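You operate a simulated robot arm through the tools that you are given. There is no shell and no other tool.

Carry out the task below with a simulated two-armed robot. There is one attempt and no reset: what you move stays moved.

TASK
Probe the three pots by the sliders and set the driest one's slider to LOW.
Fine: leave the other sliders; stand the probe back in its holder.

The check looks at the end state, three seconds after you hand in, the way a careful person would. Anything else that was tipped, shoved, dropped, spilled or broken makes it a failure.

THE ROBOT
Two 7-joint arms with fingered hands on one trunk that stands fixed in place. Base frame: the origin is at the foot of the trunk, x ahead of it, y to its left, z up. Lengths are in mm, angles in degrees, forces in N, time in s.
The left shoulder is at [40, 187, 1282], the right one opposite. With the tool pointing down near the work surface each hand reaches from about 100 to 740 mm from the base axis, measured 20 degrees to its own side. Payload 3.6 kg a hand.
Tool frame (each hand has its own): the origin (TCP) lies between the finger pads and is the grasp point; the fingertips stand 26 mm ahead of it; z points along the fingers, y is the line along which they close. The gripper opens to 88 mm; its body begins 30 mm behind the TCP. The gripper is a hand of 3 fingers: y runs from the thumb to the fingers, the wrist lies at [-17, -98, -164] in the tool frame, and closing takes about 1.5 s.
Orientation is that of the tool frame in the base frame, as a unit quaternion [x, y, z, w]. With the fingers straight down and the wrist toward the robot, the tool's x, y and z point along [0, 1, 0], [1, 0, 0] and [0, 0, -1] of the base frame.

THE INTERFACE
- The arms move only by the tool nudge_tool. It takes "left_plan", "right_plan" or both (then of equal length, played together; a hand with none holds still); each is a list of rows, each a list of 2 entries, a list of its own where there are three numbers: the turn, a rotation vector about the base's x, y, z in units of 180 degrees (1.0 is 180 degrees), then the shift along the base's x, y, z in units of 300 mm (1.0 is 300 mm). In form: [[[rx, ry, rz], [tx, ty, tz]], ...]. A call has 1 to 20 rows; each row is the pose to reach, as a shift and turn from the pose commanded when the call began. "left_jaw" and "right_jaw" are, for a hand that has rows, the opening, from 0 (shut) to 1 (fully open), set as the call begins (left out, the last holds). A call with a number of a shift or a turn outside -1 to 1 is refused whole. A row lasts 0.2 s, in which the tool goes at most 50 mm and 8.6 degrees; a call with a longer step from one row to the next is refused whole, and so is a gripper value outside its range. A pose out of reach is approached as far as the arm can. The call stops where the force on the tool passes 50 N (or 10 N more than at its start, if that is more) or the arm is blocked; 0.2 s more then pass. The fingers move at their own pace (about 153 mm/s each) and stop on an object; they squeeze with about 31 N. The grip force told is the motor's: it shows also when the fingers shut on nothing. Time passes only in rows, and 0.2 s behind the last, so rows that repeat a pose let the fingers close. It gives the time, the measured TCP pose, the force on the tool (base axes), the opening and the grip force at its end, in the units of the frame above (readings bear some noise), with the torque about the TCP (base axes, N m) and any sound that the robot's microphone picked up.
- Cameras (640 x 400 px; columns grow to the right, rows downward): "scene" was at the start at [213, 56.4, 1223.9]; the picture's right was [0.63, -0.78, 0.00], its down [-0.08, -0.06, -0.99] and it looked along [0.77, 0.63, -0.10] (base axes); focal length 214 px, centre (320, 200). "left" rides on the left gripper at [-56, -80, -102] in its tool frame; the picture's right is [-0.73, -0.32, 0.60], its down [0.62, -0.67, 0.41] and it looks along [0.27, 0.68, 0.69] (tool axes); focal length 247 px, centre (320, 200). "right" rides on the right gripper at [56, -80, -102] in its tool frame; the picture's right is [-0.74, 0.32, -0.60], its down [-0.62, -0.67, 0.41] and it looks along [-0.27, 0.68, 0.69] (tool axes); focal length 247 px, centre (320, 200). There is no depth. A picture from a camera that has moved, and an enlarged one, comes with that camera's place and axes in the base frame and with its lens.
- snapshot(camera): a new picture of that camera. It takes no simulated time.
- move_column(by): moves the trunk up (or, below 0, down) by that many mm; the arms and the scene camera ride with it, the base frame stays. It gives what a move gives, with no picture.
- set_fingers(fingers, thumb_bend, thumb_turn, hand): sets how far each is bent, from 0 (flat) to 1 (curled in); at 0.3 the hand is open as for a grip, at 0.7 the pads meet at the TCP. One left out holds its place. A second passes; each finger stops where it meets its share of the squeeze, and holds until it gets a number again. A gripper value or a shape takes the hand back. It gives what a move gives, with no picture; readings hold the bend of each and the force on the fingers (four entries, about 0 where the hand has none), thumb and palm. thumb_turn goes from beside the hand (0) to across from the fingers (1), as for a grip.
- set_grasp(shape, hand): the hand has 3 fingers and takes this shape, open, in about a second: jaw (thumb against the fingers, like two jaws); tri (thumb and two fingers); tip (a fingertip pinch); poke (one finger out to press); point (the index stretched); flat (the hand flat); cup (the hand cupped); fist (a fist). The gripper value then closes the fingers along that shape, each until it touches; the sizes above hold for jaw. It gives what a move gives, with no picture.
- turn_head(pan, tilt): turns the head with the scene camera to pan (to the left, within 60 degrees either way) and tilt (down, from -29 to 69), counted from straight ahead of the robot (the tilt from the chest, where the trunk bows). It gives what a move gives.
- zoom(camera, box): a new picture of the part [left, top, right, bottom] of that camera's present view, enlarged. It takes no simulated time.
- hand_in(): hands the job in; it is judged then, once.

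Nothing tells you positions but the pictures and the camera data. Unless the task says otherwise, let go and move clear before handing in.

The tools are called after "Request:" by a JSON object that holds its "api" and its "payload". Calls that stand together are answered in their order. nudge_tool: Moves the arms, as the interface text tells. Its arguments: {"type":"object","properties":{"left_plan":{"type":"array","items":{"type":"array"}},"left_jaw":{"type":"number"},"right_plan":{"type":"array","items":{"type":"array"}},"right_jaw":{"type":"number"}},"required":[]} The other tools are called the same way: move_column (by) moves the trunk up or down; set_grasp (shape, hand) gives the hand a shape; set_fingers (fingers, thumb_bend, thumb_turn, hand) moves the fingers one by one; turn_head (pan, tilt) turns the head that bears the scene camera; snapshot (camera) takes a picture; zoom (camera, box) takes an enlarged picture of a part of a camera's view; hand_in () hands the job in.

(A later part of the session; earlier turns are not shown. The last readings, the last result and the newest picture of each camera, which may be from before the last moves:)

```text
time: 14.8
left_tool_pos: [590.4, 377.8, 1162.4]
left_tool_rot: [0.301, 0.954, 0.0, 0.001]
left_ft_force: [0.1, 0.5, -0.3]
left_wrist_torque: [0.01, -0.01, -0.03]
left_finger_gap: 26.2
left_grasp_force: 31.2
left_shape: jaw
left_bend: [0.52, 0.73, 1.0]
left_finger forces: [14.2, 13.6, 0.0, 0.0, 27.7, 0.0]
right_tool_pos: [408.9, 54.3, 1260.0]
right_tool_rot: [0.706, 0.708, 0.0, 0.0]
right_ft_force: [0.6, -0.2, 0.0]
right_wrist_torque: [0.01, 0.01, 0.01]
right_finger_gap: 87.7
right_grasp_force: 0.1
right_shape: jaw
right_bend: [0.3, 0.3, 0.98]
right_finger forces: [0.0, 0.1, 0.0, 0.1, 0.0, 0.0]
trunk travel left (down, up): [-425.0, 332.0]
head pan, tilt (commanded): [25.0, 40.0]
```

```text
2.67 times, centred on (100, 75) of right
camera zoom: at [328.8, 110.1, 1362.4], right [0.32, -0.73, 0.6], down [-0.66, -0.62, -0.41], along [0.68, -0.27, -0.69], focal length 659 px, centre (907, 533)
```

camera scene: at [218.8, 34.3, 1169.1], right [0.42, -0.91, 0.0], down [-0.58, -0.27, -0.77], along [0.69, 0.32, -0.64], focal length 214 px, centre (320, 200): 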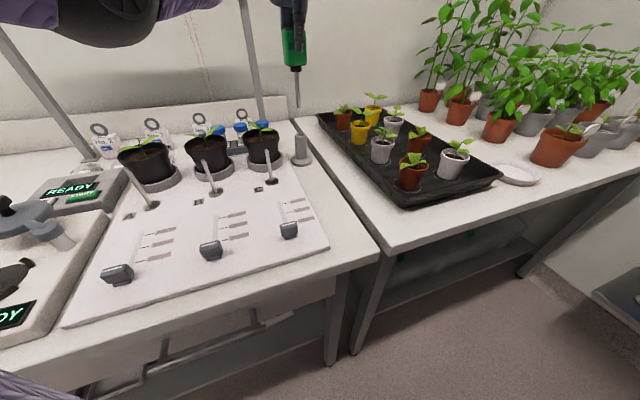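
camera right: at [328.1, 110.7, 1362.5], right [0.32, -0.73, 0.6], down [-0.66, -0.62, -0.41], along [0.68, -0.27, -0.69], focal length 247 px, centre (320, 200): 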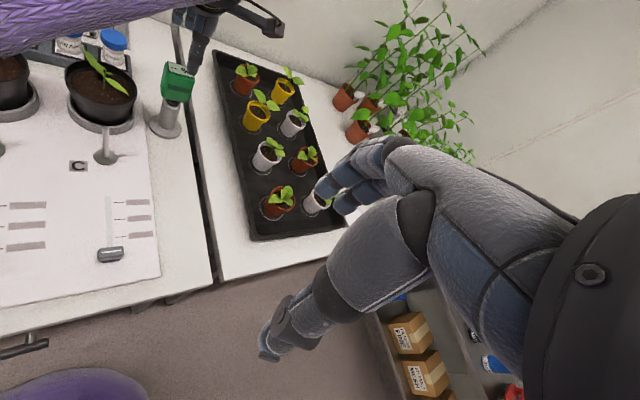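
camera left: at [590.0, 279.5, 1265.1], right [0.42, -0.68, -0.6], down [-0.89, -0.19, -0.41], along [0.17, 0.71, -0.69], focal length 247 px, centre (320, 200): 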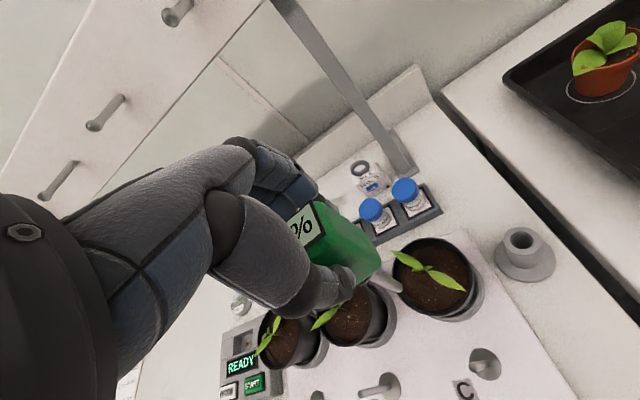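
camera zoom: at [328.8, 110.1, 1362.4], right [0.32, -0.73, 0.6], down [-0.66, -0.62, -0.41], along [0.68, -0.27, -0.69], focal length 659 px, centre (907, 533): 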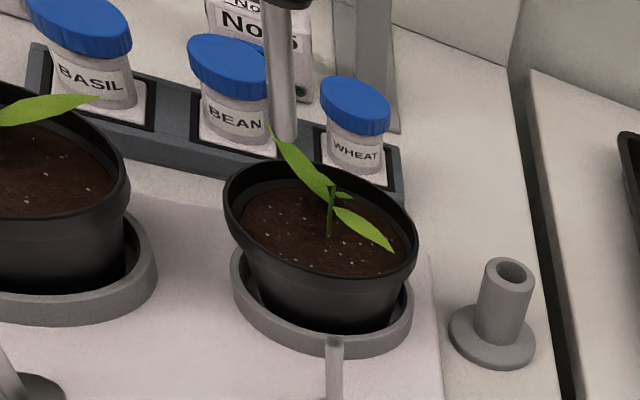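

Tip measured at (586, 374, 1027) from three views. Lowering over the free side of pot C, slower through the soil.

Request:
{"api": "nudge_tool", "payload": {"left_plan": [[[0, 0, 0], [0.003, 0.01, -0.06]], [[0, 0, 0], [0.003, 0.012, -0.12]], [[0, 0, 0], [0.003, 0.012, -0.18]], [[0, 0, 0], [0.003, 0.012, -0.23]], [[0, 0, 0], [0.003, 0.012, -0.26]], [[0, 0, 0], [0.003, 0.012, -0.28]], [[0, 0, 0], [0.003, 0.012, -0.3]], [[0, 0, 0], [0.003, 0.012, -0.32]], [[0, 0, 0], [0.003, 0.012, -0.34]], [[0, 0, 0], [0.003, 0.012, -0.36]], [[0, 0, 0], [0.003, 0.012, -0.36]]]}}

Request:
{"api": "zoom", "payload": {"camera": "scene", "box": [180, 30, 340, 180]}}

Request:
{"api": "snapshot", "payload": {"camera": "left"}}

Request:
{"api": "zoom", "payload": {"camera": "right", "box": [0, 0, 200, 150]}}

```text
time: 17.0
left_tool_pos: [596.2, 383.7, 1072.5]
left_tool_rot: [0.301, 0.953, 0.011, 0.018]
left_ft_force: [-0.7, -1.5, 23.4]
left_wrist_torque: [-0.22, 0.28, 0.02]
left_finger_gap: 29.3
left_grasp_force: 31.1
left_shape: jaw
left_bend: [0.52, 0.74, 1.0]
left_finger forces: [16.8, 16.1, 0.0, 0.1, 35.1, 0.0]
right_tool_pos: [409.9, 53.9, 1259.5]
right_tool_rot: [0.706, 0.708, 0.0, 0.0]
right_ft_force: [0.6, 0.3, 0.7]
right_wrist_torque: [-0.02, 0.01, 0.02]
right_finger_gap: 87.5
right_grasp_force: 0.0
right_shape: jaw
right_bend: [0.3, 0.3, 0.98]
right_finger forces: [0.0, 0.1, 0.1, 0.0, 0.0, 0.1]
trunk travel left (down, up): [-425.0, 332.0]
head pan, tilt (commanded): [25.0, 40.0]
stopped in row 10 (left hand): the force on the tool passed its limit at 52 N (the readings are from after the stop); the commanded pose is now the measured one
```

```text
2.67 times, centred on (260, 105) of scene
camera zoom: at [218.7, 34.1, 1169.0], right [0.42, -0.91, 0.0], down [-0.58, -0.27, -0.77], along [0.69, 0.32, -0.64], focal length 572 px, centre (480, 453)
```

zoom: 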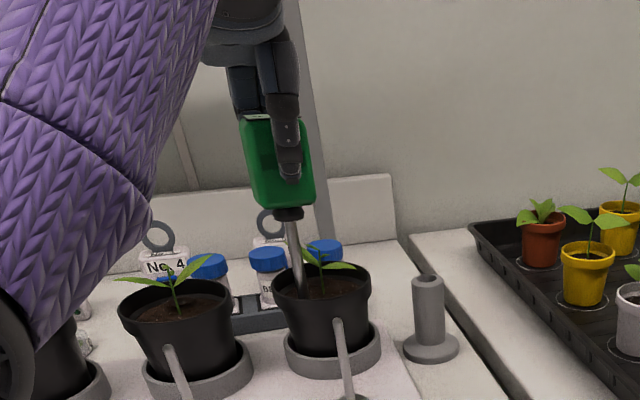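

```text
taken
camera left: at [591.8, 283.4, 1173.6], right [0.44, -0.68, -0.59], down [-0.87, -0.18, -0.45], along [0.2, 0.71, -0.67], focal length 247 px, centre (320, 200)
```

left: 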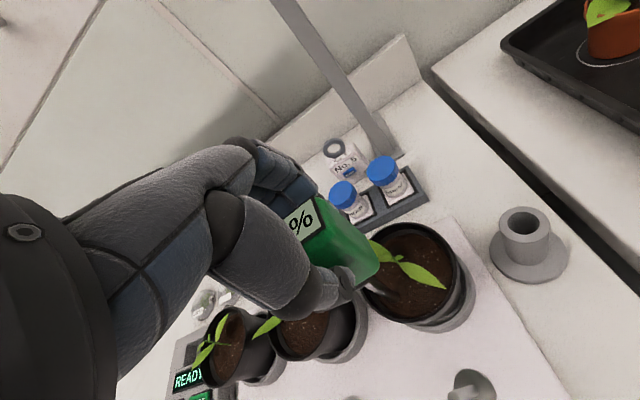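

```text
2.67 times, centred on (100, 75) of right
camera zoom: at [328.6, 109.9, 1362.1], right [0.32, -0.73, 0.6], down [-0.66, -0.62, -0.41], along [0.68, -0.27, -0.69], focal length 659 px, centre (907, 533)
```

zoom: 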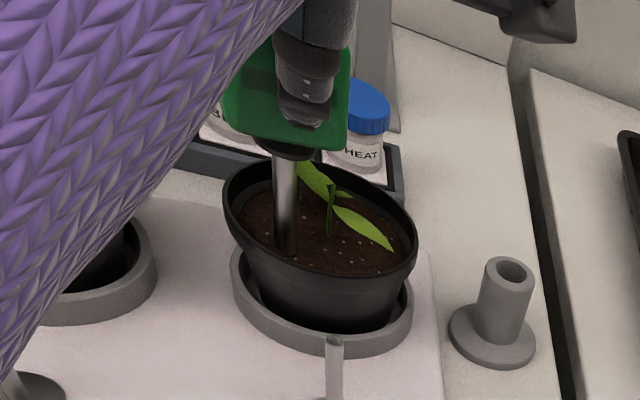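

The probe met firm resistance (52 N) with the tip at about soil level. Let me check the display and the pot before doing anything.

Request:
{"api": "zoom", "payload": {"camera": "scene", "box": [236, 50, 272, 77]}}

Request:
{"api": "zoom", "payload": {"camera": "left", "box": [260, 180, 480, 340]}}

Request:
{"api": "zoom", "payload": {"camera": "right", "box": [60, 40, 140, 110]}}

```text
14.81 times, centred on (254, 64) of scene
camera zoom: at [218.7, 34.1, 1169.0], right [0.42, -0.91, 0.0], down [-0.58, -0.27, -0.77], along [0.69, 0.32, -0.64], focal length 3177 px, centre (1298, 2222)
```

zoom: 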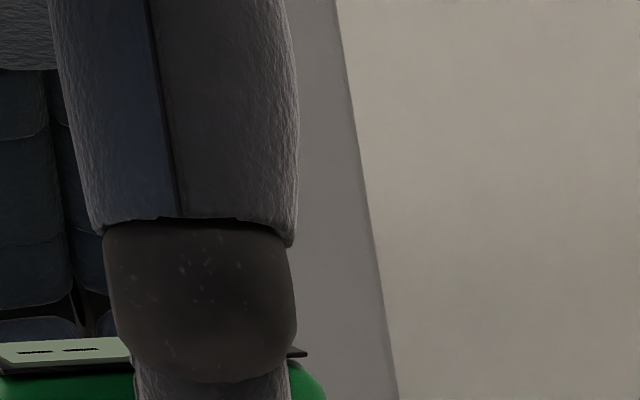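

```text
2.50 times, centred on (370, 260) of left
camera zoom: at [591.8, 283.4, 1173.6], right [0.44, -0.68, -0.59], down [-0.87, -0.18, -0.45], along [0.2, 0.71, -0.67], focal length 617 px, centre (195, 50)
```

zoom: 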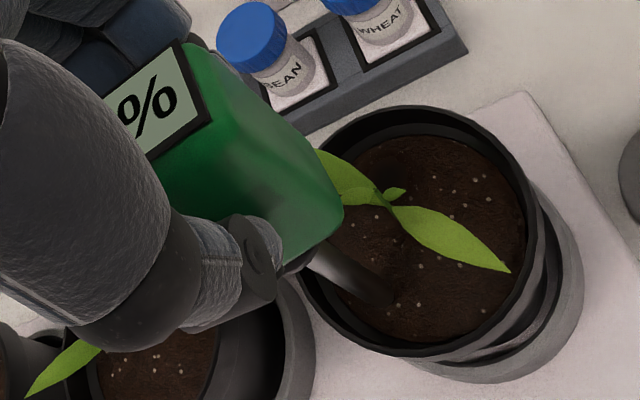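

```text
5.71 times, centred on (100, 75) of right
camera zoom: at [328.6, 109.9, 1362.1], right [0.32, -0.73, 0.6], down [-0.66, -0.62, -0.41], along [0.68, -0.27, -0.69], focal length 1411 px, centre (1577, 914)
```

zoom: 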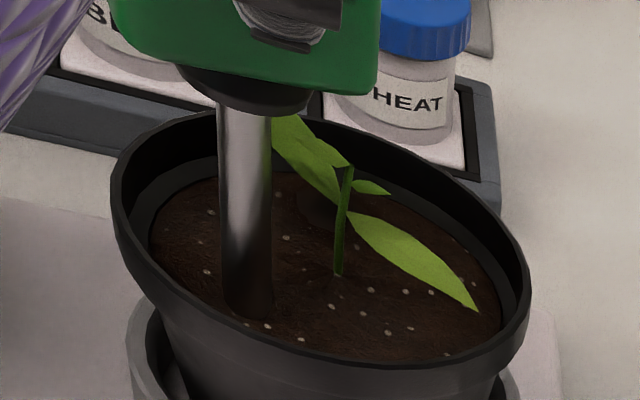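

The display still shows "--": the soil is firm here, and there is a dark spot like a probe hole behind the stem. I lift straight out, restore the upright orientation, and inspect.

Request:
{"api": "nudge_tool", "payload": {"left_plan": [[[0, 0, 0], [0, 0, 0.03]], [[0, 0, 0], [0, 0, 0.08]], [[-0.001, 0.004, 0], [0, 0, 0.14]], [[-0.002, 0.009, 0], [0, 0, 0.2]], [[-0.003, 0.013, 0], [0, 0, 0.26]], [[-0.003, 0.013, 0], [0, 0, 0.32]], [[-0.003, 0.013, 0], [0, 0, 0.32]]]}}

Request:
{"api": "zoom", "payload": {"camera": "left", "box": [340, 200, 500, 330]}}

Request:
{"api": "zoom", "payload": {"camera": "scene", "box": [180, 0, 340, 180]}}

Request:
{"api": "zoom", "payload": {"camera": "right", "box": [40, 30, 140, 120]}}

Request:
{"api": "zoom", "payload": {"camera": "scene", "box": [230, 120, 290, 160]}}

```text
time: 18.6
left_tool_pos: [594.7, 382.9, 1163.3]
left_tool_rot: [0.301, 0.954, -0.004, -0.007]
left_ft_force: [0.2, 0.6, -1.6]
left_wrist_torque: [0.01, -0.03, -0.01]
left_finger_gap: 27.9
left_grasp_force: 31.1
left_shape: jaw
left_bend: [0.52, 0.74, 1.0]
left_finger forces: [14.8, 14.6, 0.1, 0.0, 29.4, 0.0]
right_tool_pos: [408.7, 53.9, 1259.2]
right_tool_rot: [0.706, 0.708, 0.0, 0.0]
right_ft_force: [0.6, 0.0, -0.6]
right_wrist_torque: [0.01, 0.0, -0.01]
right_finger_gap: 87.8
right_grasp_force: 0.0
right_shape: jaw
right_bend: [0.3, 0.3, 0.98]
right_finger forces: [0.0, 0.0, 0.0, 0.0, 0.0, 0.0]
trunk travel left (down, up): [-425.0, 332.0]
head pan, tilt (commanded): [25.0, 40.0]
```

```text
3.08 times, centred on (420, 265) of left
camera zoom: at [596.2, 283.9, 1265.4], right [0.41, -0.68, -0.6], down [-0.9, -0.19, -0.4], along [0.16, 0.7, -0.69], focal length 760 px, centre (12, 0)
```

zoom: 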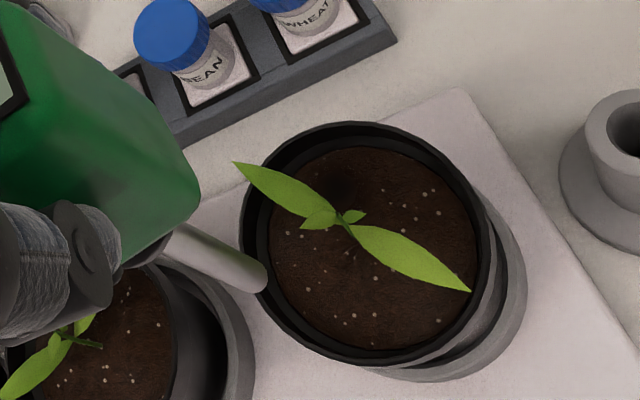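

```text
2.22 times, centred on (260, 90) of scene
camera zoom: at [218.7, 34.4, 1169.2], right [0.42, -0.91, 0.0], down [-0.58, -0.27, -0.77], along [0.69, 0.32, -0.64], focal length 477 px, centre (453, 444)
```

zoom: 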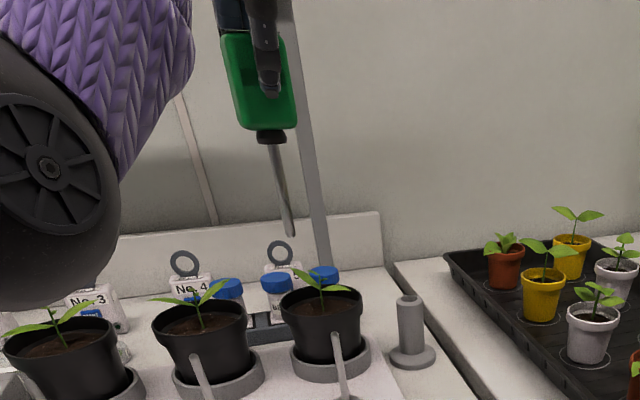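

```text
4.44 times, centred on (90, 75) of right
camera zoom: at [328.6, 110.2, 1362.4], right [0.32, -0.73, 0.6], down [-0.66, -0.62, -0.41], along [0.68, -0.27, -0.69], focal length 1098 px, centre (1342, 756)
```

zoom: 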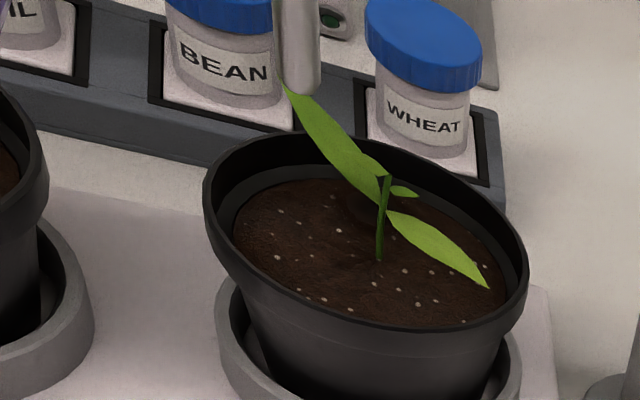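

```text
10.00 times, centred on (260, 140) of scene
camera zoom: at [218.7, 34.4, 1169.2], right [0.42, -0.91, 0.0], down [-0.58, -0.27, -0.77], along [0.69, 0.32, -0.64], focal length 2145 px, centre (920, 800)
```

zoom: 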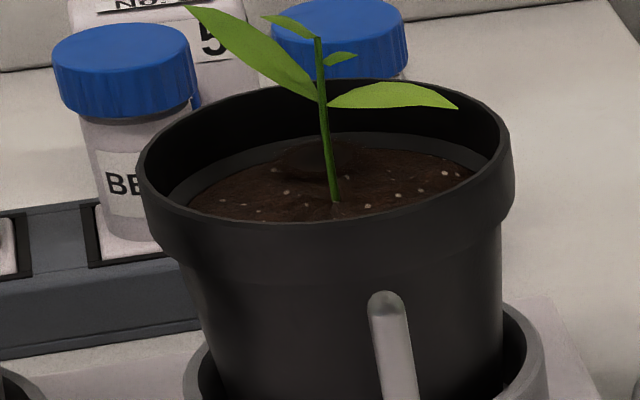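

Request:
{"api": "zoom", "payload": {"camera": "left", "box": [400, 225, 470, 285]}}

Request:
{"api": "zoom", "payload": {"camera": "scene", "box": [245, 128, 275, 148]}}

Request:
{"api": "zoom", "payload": {"camera": "right", "box": [70, 55, 120, 90]}}

Request:
{"api": "zoom", "payload": {"camera": "left", "box": [300, 250, 400, 350]}}

```text
6.67 times, centred on (435, 255) of left
camera zoom: at [596.2, 283.9, 1265.4], right [0.41, -0.68, -0.6], down [-0.9, -0.19, -0.4], along [0.16, 0.7, -0.69], focal length 1646 px, centre (-447, -167)
```

zoom: 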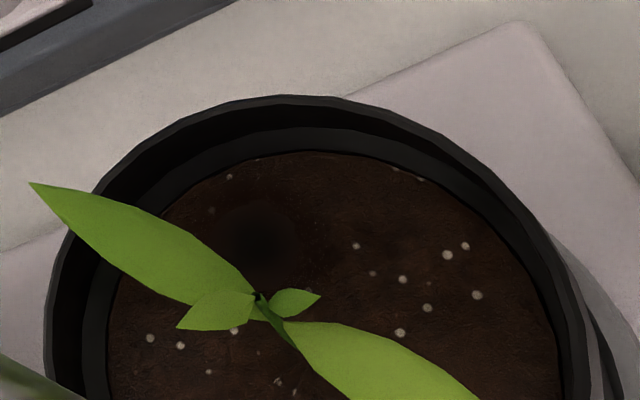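

```text
16.00 times, centred on (260, 138) of scene
camera zoom: at [218.7, 34.4, 1169.2], right [0.42, -0.91, 0.0], down [-0.58, -0.27, -0.77], along [0.69, 0.32, -0.64], focal length 3432 px, centre (1280, 1192)
```

zoom: 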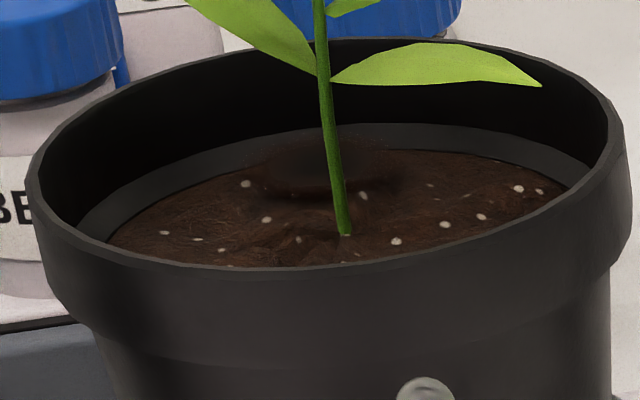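

```text
11.43 times, centred on (95, 72) of right
camera zoom: at [328.6, 110.2, 1362.4], right [0.32, -0.73, 0.6], down [-0.66, -0.62, -0.41], along [0.68, -0.27, -0.69], focal length 2823 px, centre (2891, 1657)
```

zoom: 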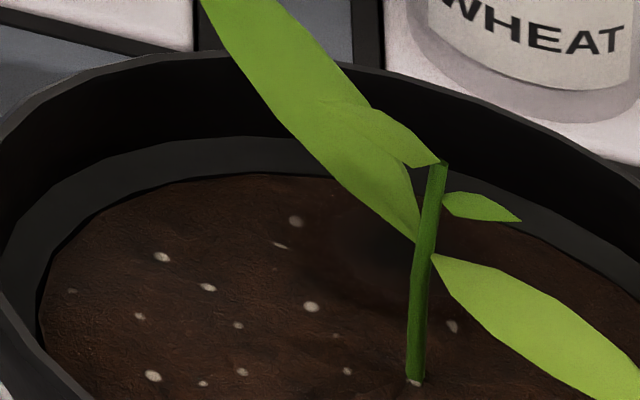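

```text
4.00 times, centred on (350, 300) of left
camera zoom: at [596.2, 283.9, 1265.4], right [0.41, -0.68, -0.6], down [-0.9, -0.19, -0.4], along [0.16, 0.7, -0.69], focal length 988 px, centre (200, -200)
```

zoom: 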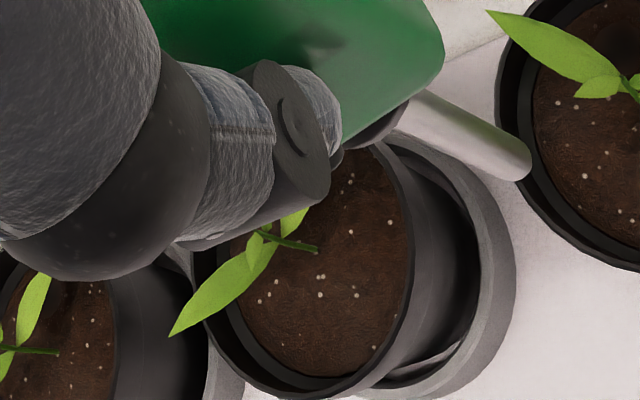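

The dark spot is a probe hole directly behind the stem, at about (632, 397) for pot C; elsewhere the soil is firm. The probe has tilted ~5° in the grip, so I'll compensate the tilt and move over the hole, staying above the leaves.

Request:
{"api": "nudge_tool", "payload": {"left_plan": [[[0.004, -0.005, 0], [0.02, 0.008, 0.01]], [[0.008, -0.01, 0], [0.045, 0.018, 0.02]], [[0.012, -0.015, 0], [0.075, 0.03, 0.02]], [[0.0176, -0.0214, 0], [0.105, 0.041, 0.02]], [[0.0176, -0.0214, 0], [0.126, 0.049, 0.02]], [[0.0176, -0.0214, 0], [0.126, 0.049, 0.02]]]}}

Request:
{"api": "zoom", "payload": {"camera": "left", "box": [300, 180, 500, 340]}}

Request:
{"api": "zoom", "payload": {"camera": "scene", "box": [200, 20, 320, 160]}}

Request:
{"api": "zoom", "payload": {"camera": "right", "box": [40, 0, 160, 120]}}

```text
time: 20.0
left_tool_pos: [632.5, 397.2, 1169.5]
left_tool_rot: [0.299, 0.953, 0.032, 0.018]
left_ft_force: [-0.2, 1.0, -1.0]
left_wrist_torque: [-0.01, 0.03, 0.0]
left_finger_gap: 27.9
left_grasp_force: 31.0
left_shape: jaw
left_bend: [0.52, 0.74, 1.0]
left_finger forces: [14.7, 14.7, 0.0, 0.0, 29.3, 0.0]
right_tool_pos: [409.1, 54.5, 1259.8]
right_tool_rot: [0.706, 0.708, 0.0, 0.0]
right_ft_force: [-0.3, 0.1, -0.2]
right_wrist_torque: [-0.01, 0.01, 0.0]
right_finger_gap: 87.7
right_grasp_force: 0.0
right_shape: jaw
right_bend: [0.3, 0.3, 0.98]
right_finger forces: [0.1, 0.1, 0.0, 0.0, 0.0, 0.0]
trunk travel left (down, up): [-425.0, 332.0]
head pan, tilt (commanded): [25.0, 40.0]
```

```text
2.50 times, centred on (400, 260) of left
camera zoom: at [626.8, 293.6, 1266.6], right [0.45, -0.65, -0.61], down [-0.87, -0.17, -0.47], along [0.2, 0.74, -0.64], focal length 617 px, centre (120, 50)
```

zoom: 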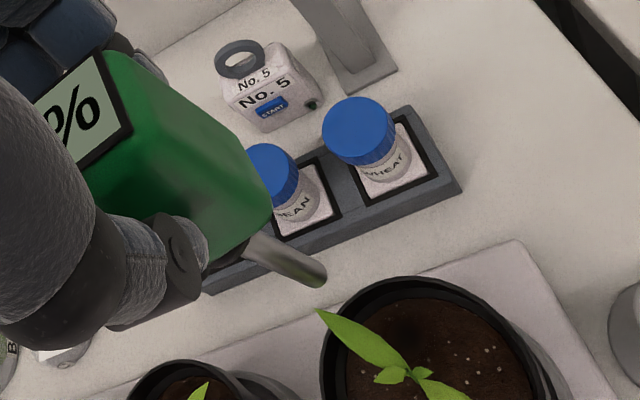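

```text
2.86 times, centred on (260, 90) of scene
camera zoom: at [218.7, 34.3, 1169.2], right [0.42, -0.91, 0.0], down [-0.58, -0.27, -0.77], along [0.69, 0.32, -0.64], focal length 613 px, centre (491, 514)
```

zoom: 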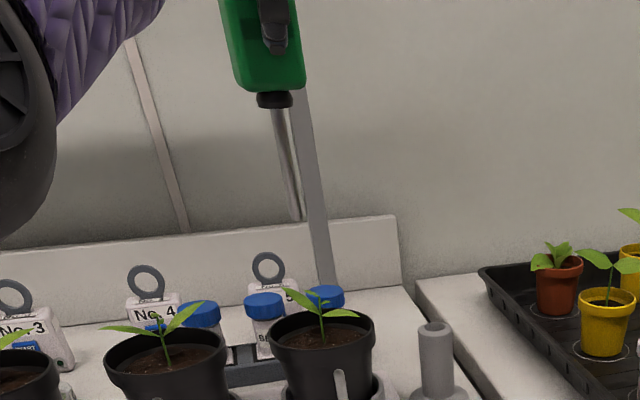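

```text
3.33 times, centred on (100, 60) of right
camera zoom: at [328.6, 110.1, 1362.4], right [0.32, -0.73, 0.6], down [-0.66, -0.62, -0.41], along [0.68, -0.27, -0.69], focal length 823 px, centre (1053, 667)
```

zoom: 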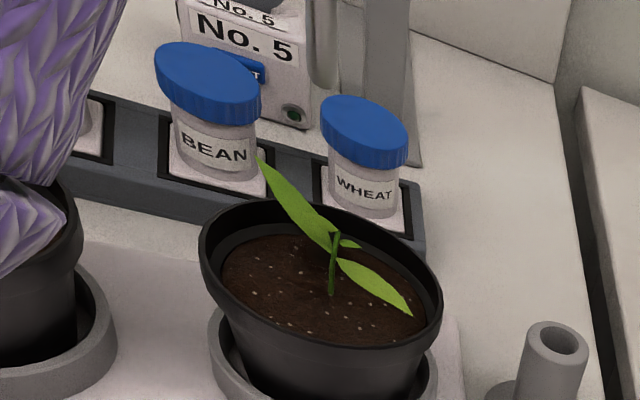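

The rod is now vertical within ~1°, tip at about (632, 400, 1032). Small correction and descend to just above the soil.

Request:
{"api": "nudge_tool", "payload": {"left_plan": [[[-0.002, 0, 0], [0, -0.003, -0.05]], [[-0.004, 0, 0], [0, -0.006, -0.1]], [[-0.004, 0, 0], [0, -0.006, -0.15]], [[-0.004, 0, 0], [0, -0.006, -0.2]], [[-0.004, 0, 0], [0, -0.006, -0.24]], [[-0.004, 0, 0], [0, -0.006, -0.27]], [[-0.004, 0, 0], [0, -0.006, -0.27]]]}}

Request:
{"api": "zoom", "payload": {"camera": "left", "box": [300, 200, 480, 350]}}

Request:
{"api": "zoom", "payload": {"camera": "scene", "box": [220, 60, 300, 160]}}

Request:
{"api": "zoom", "payload": {"camera": "right", "box": [50, 30, 140, 110]}}

```text
time: 21.6
left_tool_pos: [632.4, 395.6, 1086.1]
left_tool_rot: [0.3, 0.953, 0.026, 0.02]
left_ft_force: [-0.1, -0.4, -1.5]
left_wrist_torque: [0.02, 0.0, 0.01]
left_finger_gap: 27.9
left_grasp_force: 31.5
left_shape: jaw
left_bend: [0.52, 0.74, 1.0]
left_finger forces: [14.7, 14.6, 0.0, 0.0, 29.5, 0.0]
right_tool_pos: [408.5, 53.5, 1259.4]
right_tool_rot: [0.706, 0.708, 0.0, 0.0]
right_ft_force: [-0.1, 0.6, 0.0]
right_wrist_torque: [0.03, -0.02, 0.04]
right_finger_gap: 87.8
right_grasp_force: 0.0
right_shape: jaw
right_bend: [0.3, 0.3, 0.98]
right_finger forces: [0.0, 0.1, 0.1, 0.1, 0.2, 0.1]
trunk travel left (down, up): [-425.0, 332.0]
head pan, tilt (commanded): [25.0, 40.0]
```

```text
2.67 times, centred on (390, 275) of left
camera zoom: at [626.6, 292.8, 1185.3], right [0.45, -0.66, -0.6], down [-0.87, -0.17, -0.47], along [0.2, 0.73, -0.65], focal length 659 px, centre (133, 0)
```

zoom: 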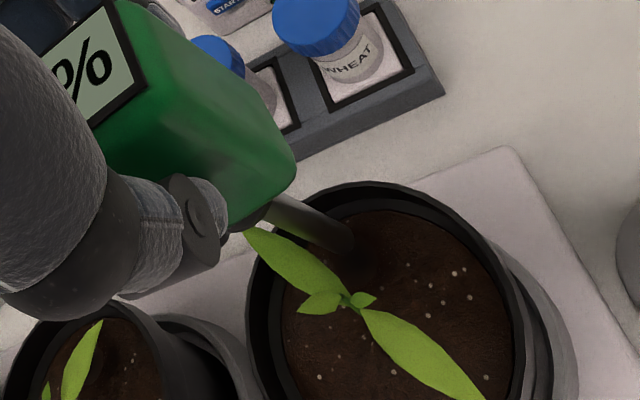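

```text
4.00 times, centred on (260, 110) of scene
camera zoom: at [218.7, 34.3, 1169.2], right [0.42, -0.91, 0.0], down [-0.58, -0.27, -0.77], along [0.69, 0.32, -0.64], focal length 858 px, centre (560, 560)
```

zoom: 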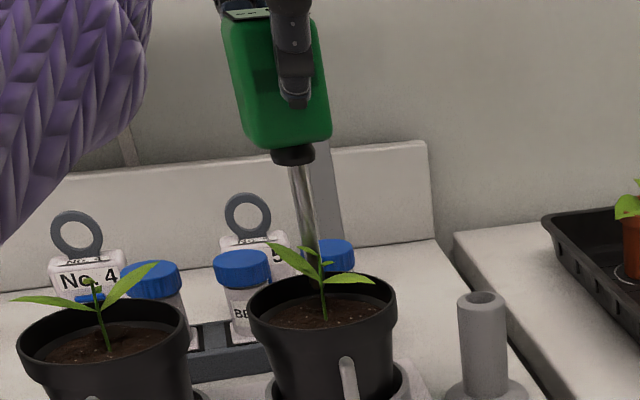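

```text
5.00 times, centred on (95, 70) of right
camera zoom: at [328.7, 110.1, 1362.4], right [0.32, -0.73, 0.6], down [-0.66, -0.62, -0.41], along [0.68, -0.27, -0.69], focal length 1235 px, centre (1445, 850)
```

zoom: 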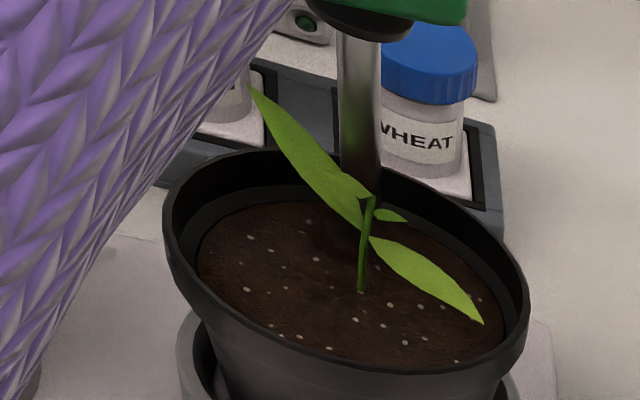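

Request:
{"api": "zoom", "payload": {"camera": "left", "box": [380, 250, 440, 300]}}

Request:
{"api": "zoom", "payload": {"camera": "right", "box": [75, 50, 125, 90]}}

Request:
{"api": "zoom", "payload": {"camera": "scene", "box": [245, 110, 285, 145]}}

```text
8.00 times, centred on (410, 275) of left
camera zoom: at [626.6, 292.8, 1185.3], right [0.45, -0.66, -0.6], down [-0.87, -0.17, -0.47], along [0.2, 0.73, -0.65], focal length 1976 px, centre (-400, -400)
```

zoom: 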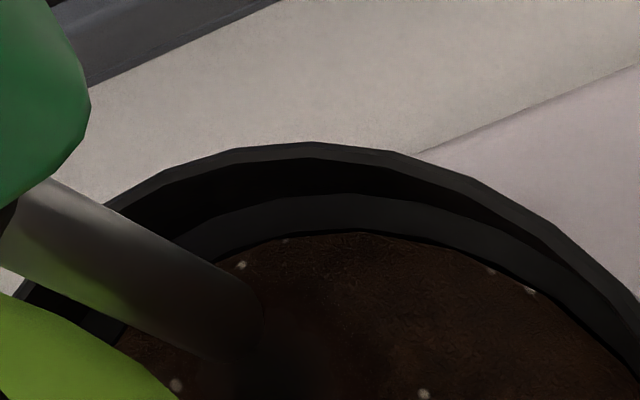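

```text
10.00 times, centred on (100, 70) of right
camera zoom: at [328.7, 110.1, 1362.4], right [0.32, -0.73, 0.6], down [-0.66, -0.62, -0.41], along [0.68, -0.27, -0.69], focal length 2470 px, centre (2520, 1500)
```

zoom: 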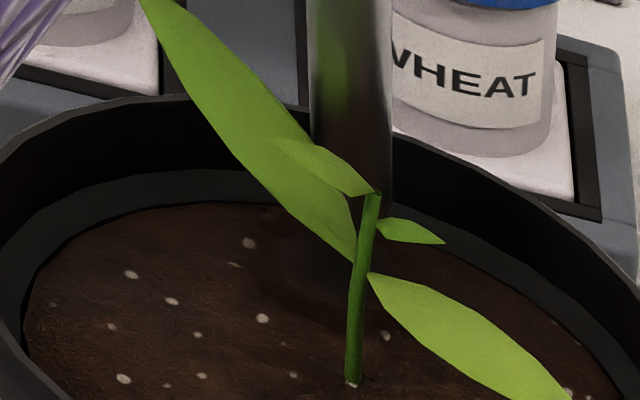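

```text
11.43 times, centred on (265, 128) of scene
camera zoom: at [218.7, 34.3, 1169.2], right [0.42, -0.91, 0.0], down [-0.58, -0.27, -0.77], along [0.69, 0.32, -0.64], focal length 2451 px, centre (949, 1029)
```

zoom: 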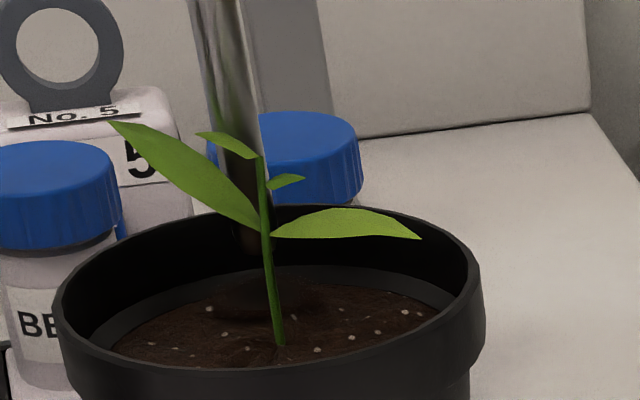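

The tip lines up with the hole in the three views. I go down gently in small steps.

Request:
{"api": "nudge_tool", "payload": {"left_plan": [[[0, 0, 0], [0, 0, -0.012]], [[0, 0, 0], [0, 0, -0.024]], [[0, 0, 0], [0, 0, -0.036]], [[0, 0, 0], [0, 0, -0.048]], [[0, 0, 0], [0, 0, -0.058]], [[0, 0, 0], [0, 0, -0.067]]]}}

Request:
{"api": "zoom", "payload": {"camera": "scene", "box": [245, 110, 285, 145]}}

Request:
{"api": "zoom", "payload": {"camera": "left", "box": [360, 230, 460, 310]}}

```text
time: 23.0
left_tool_pos: [631.5, 394.2, 1067.9]
left_tool_rot: [0.301, 0.953, 0.027, 0.019]
left_ft_force: [-0.1, -0.8, -0.9]
left_wrist_torque: [-0.12, 0.12, -0.01]
left_finger_gap: 28.0
left_grasp_force: 30.8
left_shape: jaw
left_bend: [0.52, 0.74, 1.0]
left_finger forces: [14.4, 14.4, 0.0, 0.0, 29.5, 0.0]
right_tool_pos: [410.4, 52.6, 1259.3]
right_tool_rot: [0.706, 0.708, 0.0, 0.0]
right_ft_force: [-0.9, -0.1, -0.1]
right_wrist_torque: [0.03, 0.02, 0.0]
right_finger_gap: 87.4
right_grasp_force: 0.0
right_shape: jaw
right_bend: [0.3, 0.3, 0.98]
right_finger forces: [0.0, 0.1, 0.0, 0.0, 0.0, 0.0]
trunk travel left (down, up): [-425.0, 332.0]
head pan, tilt (commanded): [25.0, 40.0]
```

```text
11.43 times, centred on (265, 128) of scene
camera zoom: at [218.7, 34.3, 1169.2], right [0.42, -0.91, 0.0], down [-0.58, -0.27, -0.77], along [0.69, 0.32, -0.64], focal length 2451 px, centre (949, 1029)
```

zoom: 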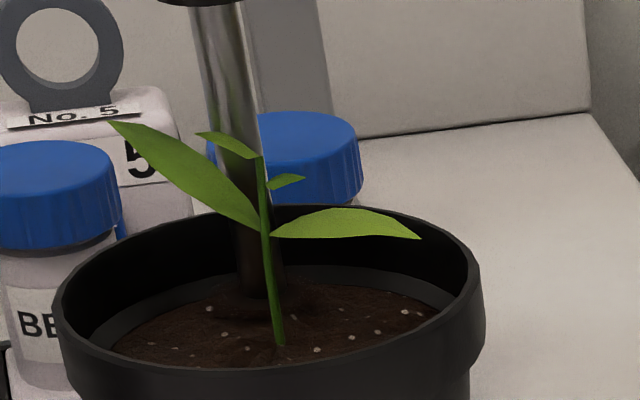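

```text
5.00 times, centred on (410, 270) of left
camera zoom: at [626.4, 292.2, 1165.8], right [0.45, -0.66, -0.6], down [-0.87, -0.17, -0.47], along [0.2, 0.73, -0.65], focal length 1235 px, centre (-130, -150)
```

zoom: 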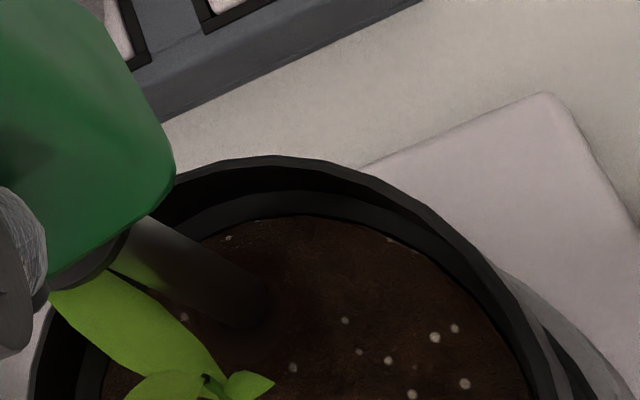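

The tip is entering the hole, with a slight sideways push toward −v. I shift 1.5 mm that way and continue down.

Request:
{"api": "nudge_tool", "payload": {"left_plan": [[[0, 0, 0], [-0.004, -0.004, 0]], [[0, 0, 0], [-0.004, -0.004, -0.012]], [[0, 0, 0], [-0.004, -0.004, -0.024]], [[0, 0, 0], [-0.004, -0.004, -0.036]], [[0, 0, 0], [-0.004, -0.004, -0.048]], [[0, 0, 0], [-0.004, -0.004, -0.048]]]}}

Request:
{"api": "zoom", "payload": {"camera": "scene", "box": [236, 60, 286, 95]}}

Request:
{"api": "zoom", "payload": {"camera": "scene", "box": [225, 60, 305, 150]}}

```text
time: 24.4
left_tool_pos: [630.3, 394.8, 1052.3]
left_tool_rot: [0.3, 0.953, 0.027, 0.02]
left_ft_force: [0.3, -0.2, -0.8]
left_wrist_torque: [0.01, 0.0, 0.04]
left_finger_gap: 27.9
left_grasp_force: 30.7
left_shape: jaw
left_bend: [0.52, 0.74, 1.0]
left_finger forces: [14.6, 14.4, 0.0, 0.0, 29.2, 0.0]
right_tool_pos: [409.5, 52.8, 1258.7]
right_tool_rot: [0.707, 0.708, 0.0, 0.001]
right_ft_force: [0.5, -0.1, -0.4]
right_wrist_torque: [0.03, 0.0, 0.01]
right_finger_gap: 87.8
right_grasp_force: 0.1
right_shape: jaw
right_bend: [0.3, 0.3, 0.98]
right_finger forces: [0.0, 0.0, 0.0, 0.0, 0.0, 0.0]
trunk travel left (down, up): [-425.0, 332.0]
head pan, tilt (commanded): [25.0, 40.0]
```

```text
11.43 times, centred on (261, 78) of scene
camera zoom: at [218.8, 34.3, 1169.2], right [0.42, -0.91, 0.0], down [-0.58, -0.27, -0.77], along [0.69, 0.32, -0.64], focal length 2451 px, centre (994, 1600)
```

zoom: 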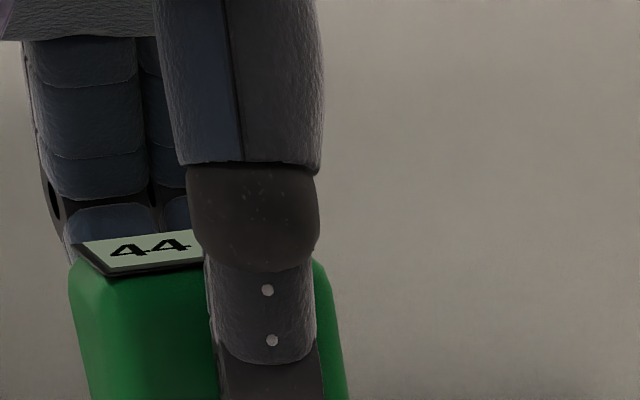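

```text
4.44 times, centred on (265, 105) of scene
camera zoom: at [218.8, 34.3, 1169.2], right [0.42, -0.91, 0.0], down [-0.58, -0.27, -0.77], along [0.69, 0.32, -0.64], focal length 953 px, centre (564, 622)
```

zoom: 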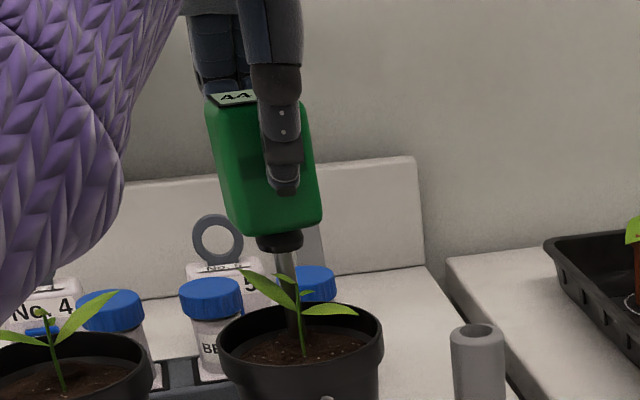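

The display reads 44. I'll wait a moment to see that it has settled.

Request:
{"api": "nudge_tool", "payload": {"left_plan": [[[0, 0, 0], [0, 0, -0.01]], [[0, 0, 0], [0, 0, -0.02]], [[0, 0, 0], [0, 0, -0.02]], [[0, 0, 0], [0, 0, -0.02]], [[0, 0, 0], [0, 0, -0.02]], [[0, 0, 0], [0, 0, -0.02]], [[0, 0, 0], [0, 0, -0.02]], [[0, 0, 0], [0, 0, -0.02]], [[0, 0, 0], [0, 0, -0.02]], [[0, 0, 0], [0, 0, -0.02]]]}}

Request:
{"api": "zoom", "payload": {"camera": "scene", "box": [236, 65, 266, 86]}}

Request:
{"api": "zoom", "payload": {"camera": "left", "box": [250, 180, 410, 310]}}

```text
time: 26.6
left_tool_pos: [631.8, 394.6, 1046.4]
left_tool_rot: [0.3, 0.953, 0.026, 0.02]
left_ft_force: [0.1, 0.3, -0.8]
left_wrist_torque: [0.02, -0.01, 0.0]
left_finger_gap: 28.0
left_grasp_force: 31.3
left_shape: jaw
left_bend: [0.52, 0.74, 1.0]
left_finger forces: [14.7, 14.6, 0.0, 0.1, 29.2, 0.1]
right_tool_pos: [407.7, 54.2, 1259.0]
right_tool_rot: [0.706, 0.708, 0.001, 0.0]
right_ft_force: [-0.3, 0.6, 0.1]
right_wrist_torque: [0.01, 0.01, -0.02]
right_finger_gap: 87.8
right_grasp_force: 0.0
right_shape: jaw
right_bend: [0.3, 0.3, 0.98]
right_finger forces: [0.1, 0.0, 0.1, 0.0, 0.0, 0.0]
trunk travel left (down, up): [-425.0, 332.0]
head pan, tilt (commanded): [25.0, 40.0]
```

```text
16.00 times, centred on (251, 76) of scene
camera zoom: at [218.8, 34.3, 1169.2], right [0.42, -0.91, 0.0], down [-0.58, -0.27, -0.77], along [0.69, 0.32, -0.64], focal length 3432 px, centre (1424, 2192)
```

zoom: 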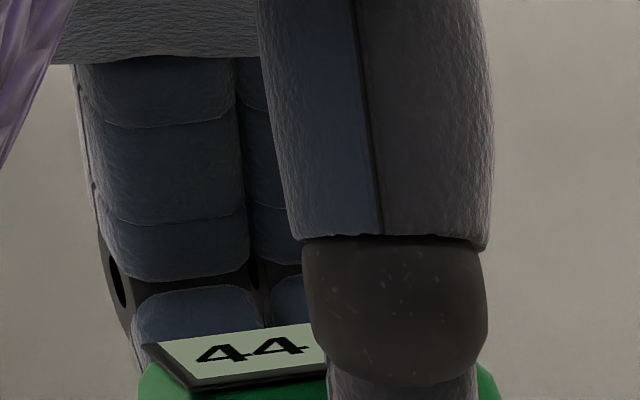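

```text
3.08 times, centred on (330, 245) of left
camera zoom: at [624.9, 291.7, 1145.3], right [0.45, -0.66, -0.6], down [-0.87, -0.17, -0.47], along [0.2, 0.73, -0.65], focal length 760 px, centre (289, 62)
```

zoom: 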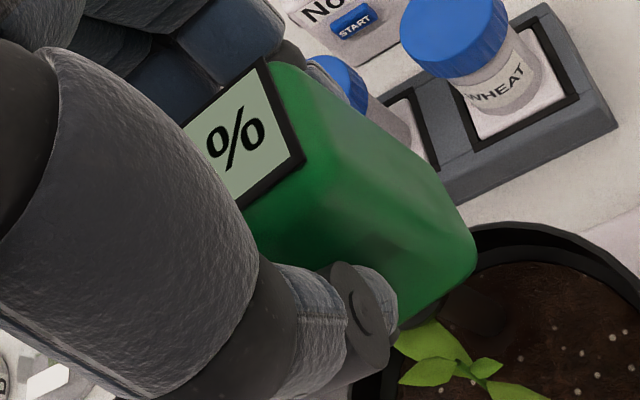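

Pot C reads a steady 44%. I lift the probe straight out, then look at pot B's hole.

Request:
{"api": "nudge_tool", "payload": {"left_plan": [[[0, 0, 0], [0, 0, 0.03]], [[0, 0, 0], [0, 0, 0.07]], [[0, 0, 0], [0, 0, 0.12]], [[0, 0, 0], [0, 0, 0.18]], [[0, 0, 0], [0, 0, 0.24]], [[0, 0, 0], [0, 0, 0.3]], [[0, 0, 0], [0, 0, 0.36]], [[0, 0, 0], [0, 0, 0.42]], [[0, 0, 0], [0, 0, 0.42]]]}}

Request:
{"api": "zoom", "payload": {"camera": "left", "box": [200, 250, 480, 400]}}

Request:
{"api": "zoom", "payload": {"camera": "scene", "box": [180, 120, 240, 165]}}

Request:
{"api": "zoom", "payload": {"camera": "right", "box": [0, 20, 80, 120]}}

Request:
{"api": "snapshot", "payload": {"camera": "scene"}}

```text
time: 28.6
left_tool_pos: [631.6, 394.8, 1173.0]
left_tool_rot: [0.301, 0.953, 0.027, 0.02]
left_ft_force: [0.6, -0.3, 0.4]
left_wrist_torque: [-0.02, -0.03, -0.02]
left_finger_gap: 27.5
left_grasp_force: 30.4
left_shape: jaw
left_bend: [0.52, 0.74, 1.0]
left_finger forces: [14.8, 14.6, 0.0, 0.0, 29.2, 0.0]
right_tool_pos: [409.3, 54.3, 1259.6]
right_tool_rot: [0.707, 0.708, 0.0, 0.001]
right_ft_force: [0.1, 0.9, -0.1]
right_wrist_torque: [0.01, -0.01, 0.01]
right_finger_gap: 87.7
right_grasp_force: 0.2
right_shape: jaw
right_bend: [0.3, 0.3, 0.98]
right_finger forces: [0.0, 0.0, 0.0, 0.1, 0.1, 0.0]
trunk travel left (down, up): [-425.0, 332.0]
head pan, tilt (commanded): [25.0, 40.0]
```

```text
2.29 times, centred on (340, 325) of left
camera zoom: at [627.0, 292.2, 1270.9], right [0.45, -0.66, -0.6], down [-0.87, -0.17, -0.47], along [0.2, 0.73, -0.65], focal length 564 px, centre (274, -86)
```

zoom: 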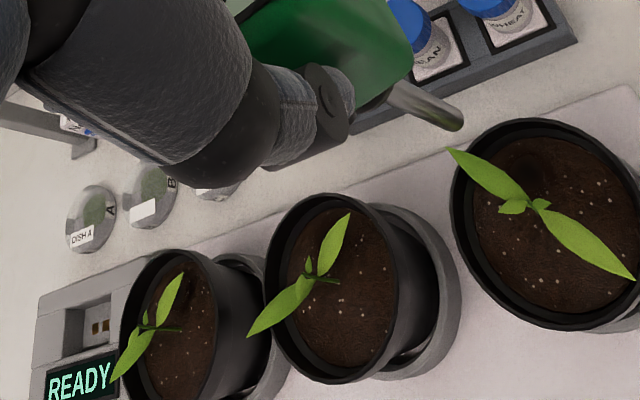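

```text
8.89 times, centred on (210, 142) of scene
camera zoom: at [218.9, 34.4, 1169.1], right [0.42, -0.91, 0.0], down [-0.58, -0.27, -0.77], along [0.69, 0.32, -0.64], focal length 1906 px, centre (1298, 711)
```

zoom: 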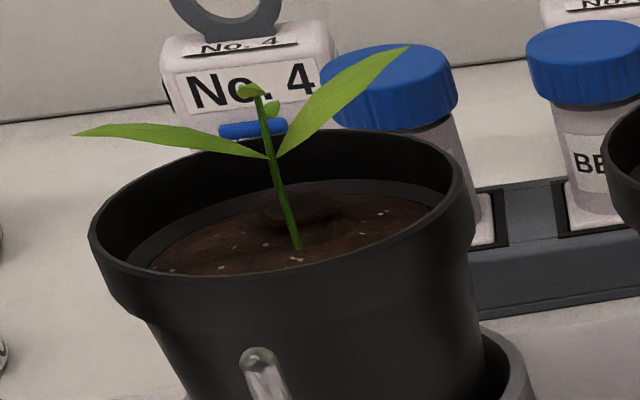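

```text
4.00 times, centred on (40, 70) of right
camera zoom: at [328.8, 110.2, 1362.3], right [0.32, -0.73, 0.6], down [-0.66, -0.62, -0.41], along [0.68, -0.27, -0.69], focal length 988 px, centre (1440, 720)
```

zoom: 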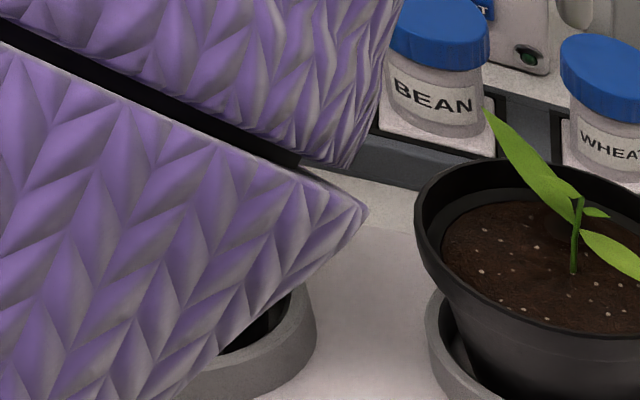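

```text
taken
camera scene: at [218.9, 34.4, 1169.1], right [0.42, -0.91, 0.0], down [-0.58, -0.27, -0.77], along [0.69, 0.32, -0.64], focal length 214 px, centre (320, 200)
```

scene: 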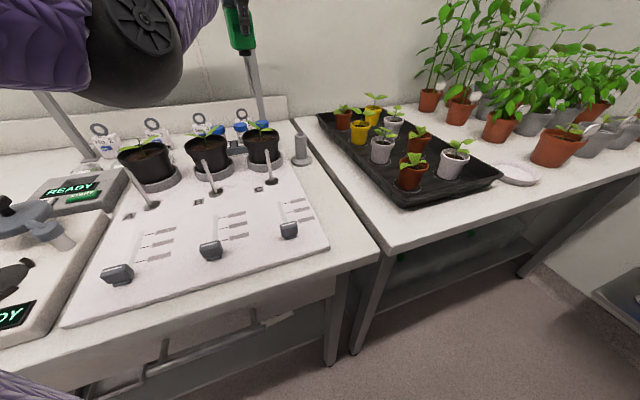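

Pot C and its plant are unmoved. Pot B's hole comes out at about (543, 484), the same offset behind the stem; I carry the probe over it at safe height, turning 14° so the digits stay in view.

Request:
{"api": "nudge_tool", "payload": {"left_plan": [[[0, 0, 0.012], [-0.045, 0.045, 0]], [[0, 0, 0.026], [-0.095, 0.095, 0]], [[0, 0, 0.04], [-0.145, 0.145, 0]], [[0, 0, 0.054], [-0.195, 0.195, 0]], [[0, 0, 0.068], [-0.245, 0.245, 0]], [[0, 0, 0.078], [-0.28, 0.28, 0]], [[0, 0, 0.078], [-0.294, 0.294, 0]], [[0, 0, 0.078], [-0.294, 0.294, 0]]]}}

Request:
{"api": "snapshot", "payload": {"camera": "scene"}}

Request:
{"api": "zoom", "payload": {"camera": "scene", "box": [140, 0, 280, 180]}}

Request:
{"api": "zoom", "payload": {"camera": "left", "box": [280, 200, 520, 400]}}

Request:
{"api": "snapshot", "payload": {"camera": "right"}}

```text
time: 30.4
left_tool_pos: [541.9, 482.7, 1173.4]
left_tool_rot: [0.18, 0.983, 0.029, 0.017]
left_ft_force: [-0.4, 0.0, -0.3]
left_wrist_torque: [-0.02, 0.01, 0.0]
left_finger_gap: 27.7
left_grasp_force: 30.6
left_shape: jaw
left_bend: [0.52, 0.74, 1.0]
left_finger forces: [14.6, 14.5, 0.1, 0.0, 29.2, 0.1]
right_tool_pos: [409.8, 54.5, 1259.2]
right_tool_rot: [0.706, 0.708, 0.001, 0.001]
right_ft_force: [0.5, -0.9, 0.8]
right_wrist_torque: [0.0, 0.0, 0.01]
right_finger_gap: 87.6
right_grasp_force: 0.1
right_shape: jaw
right_bend: [0.3, 0.3, 0.98]
right_finger forces: [0.0, 0.0, 0.0, 0.0, 0.0, 0.0]
trunk travel left (down, up): [-425.0, 332.0]
head pan, tilt (commanded): [25.0, 40.0]
```

```text
taken
camera scene: at [218.8, 34.3, 1169.2], right [0.42, -0.91, 0.0], down [-0.58, -0.27, -0.77], along [0.69, 0.32, -0.64], focal length 214 px, centre (320, 200)
```

scene: 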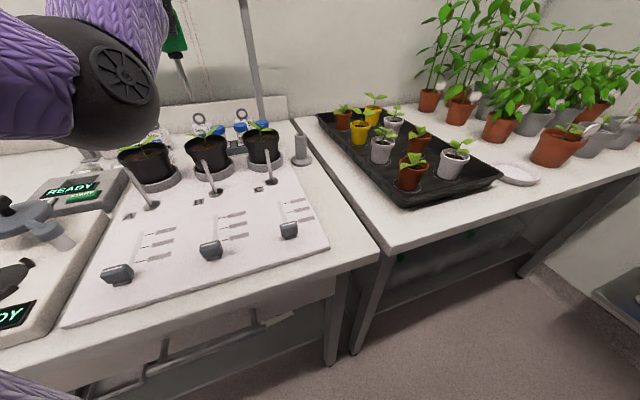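

```text
2.22 times, centred on (210, 90) of scene
camera zoom: at [218.8, 34.3, 1169.2], right [0.42, -0.91, 0.0], down [-0.58, -0.27, -0.77], along [0.69, 0.32, -0.64], focal length 477 px, centre (564, 444)
```

zoom: 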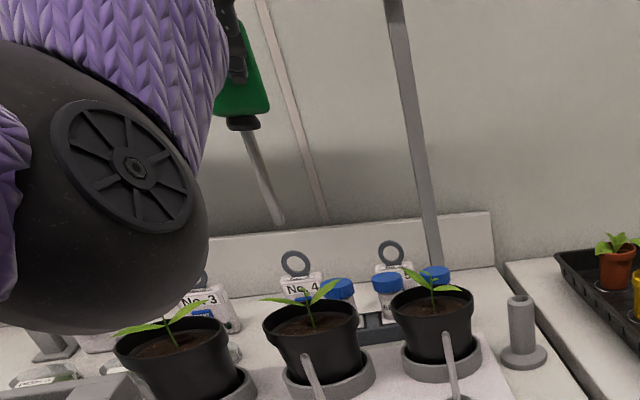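

```text
2.00 times, centred on (400, 300) of left
camera zoom: at [561.5, 382.1, 1271.8], right [0.6, -0.53, -0.6], down [-0.8, -0.38, -0.47], along [0.02, 0.76, -0.65], focal length 494 px, centre (160, 0)
```

zoom: 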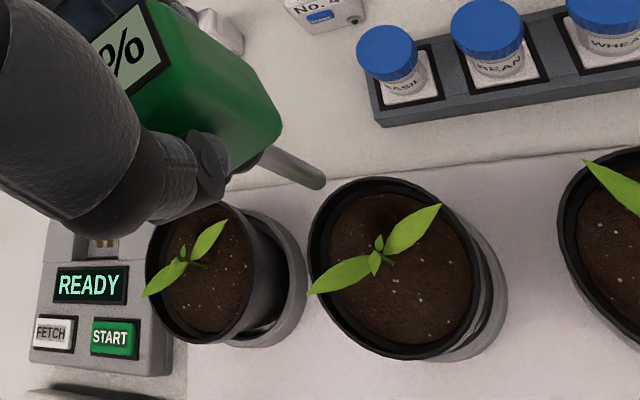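

```text
taken
camera right: at [328.7, 110.1, 1362.4], right [0.32, -0.73, 0.6], down [-0.66, -0.62, -0.41], along [0.68, -0.27, -0.69], focal length 247 px, centre (320, 200)
```

right: 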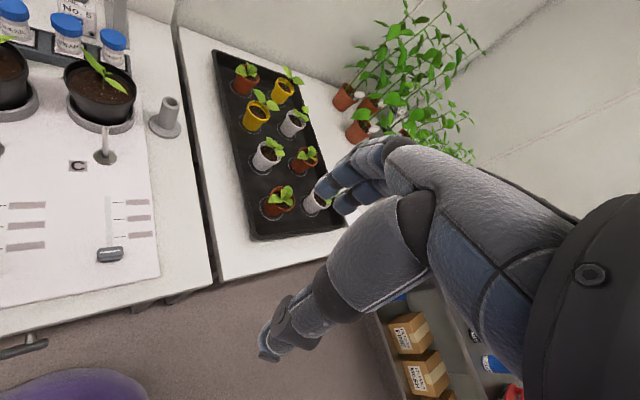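

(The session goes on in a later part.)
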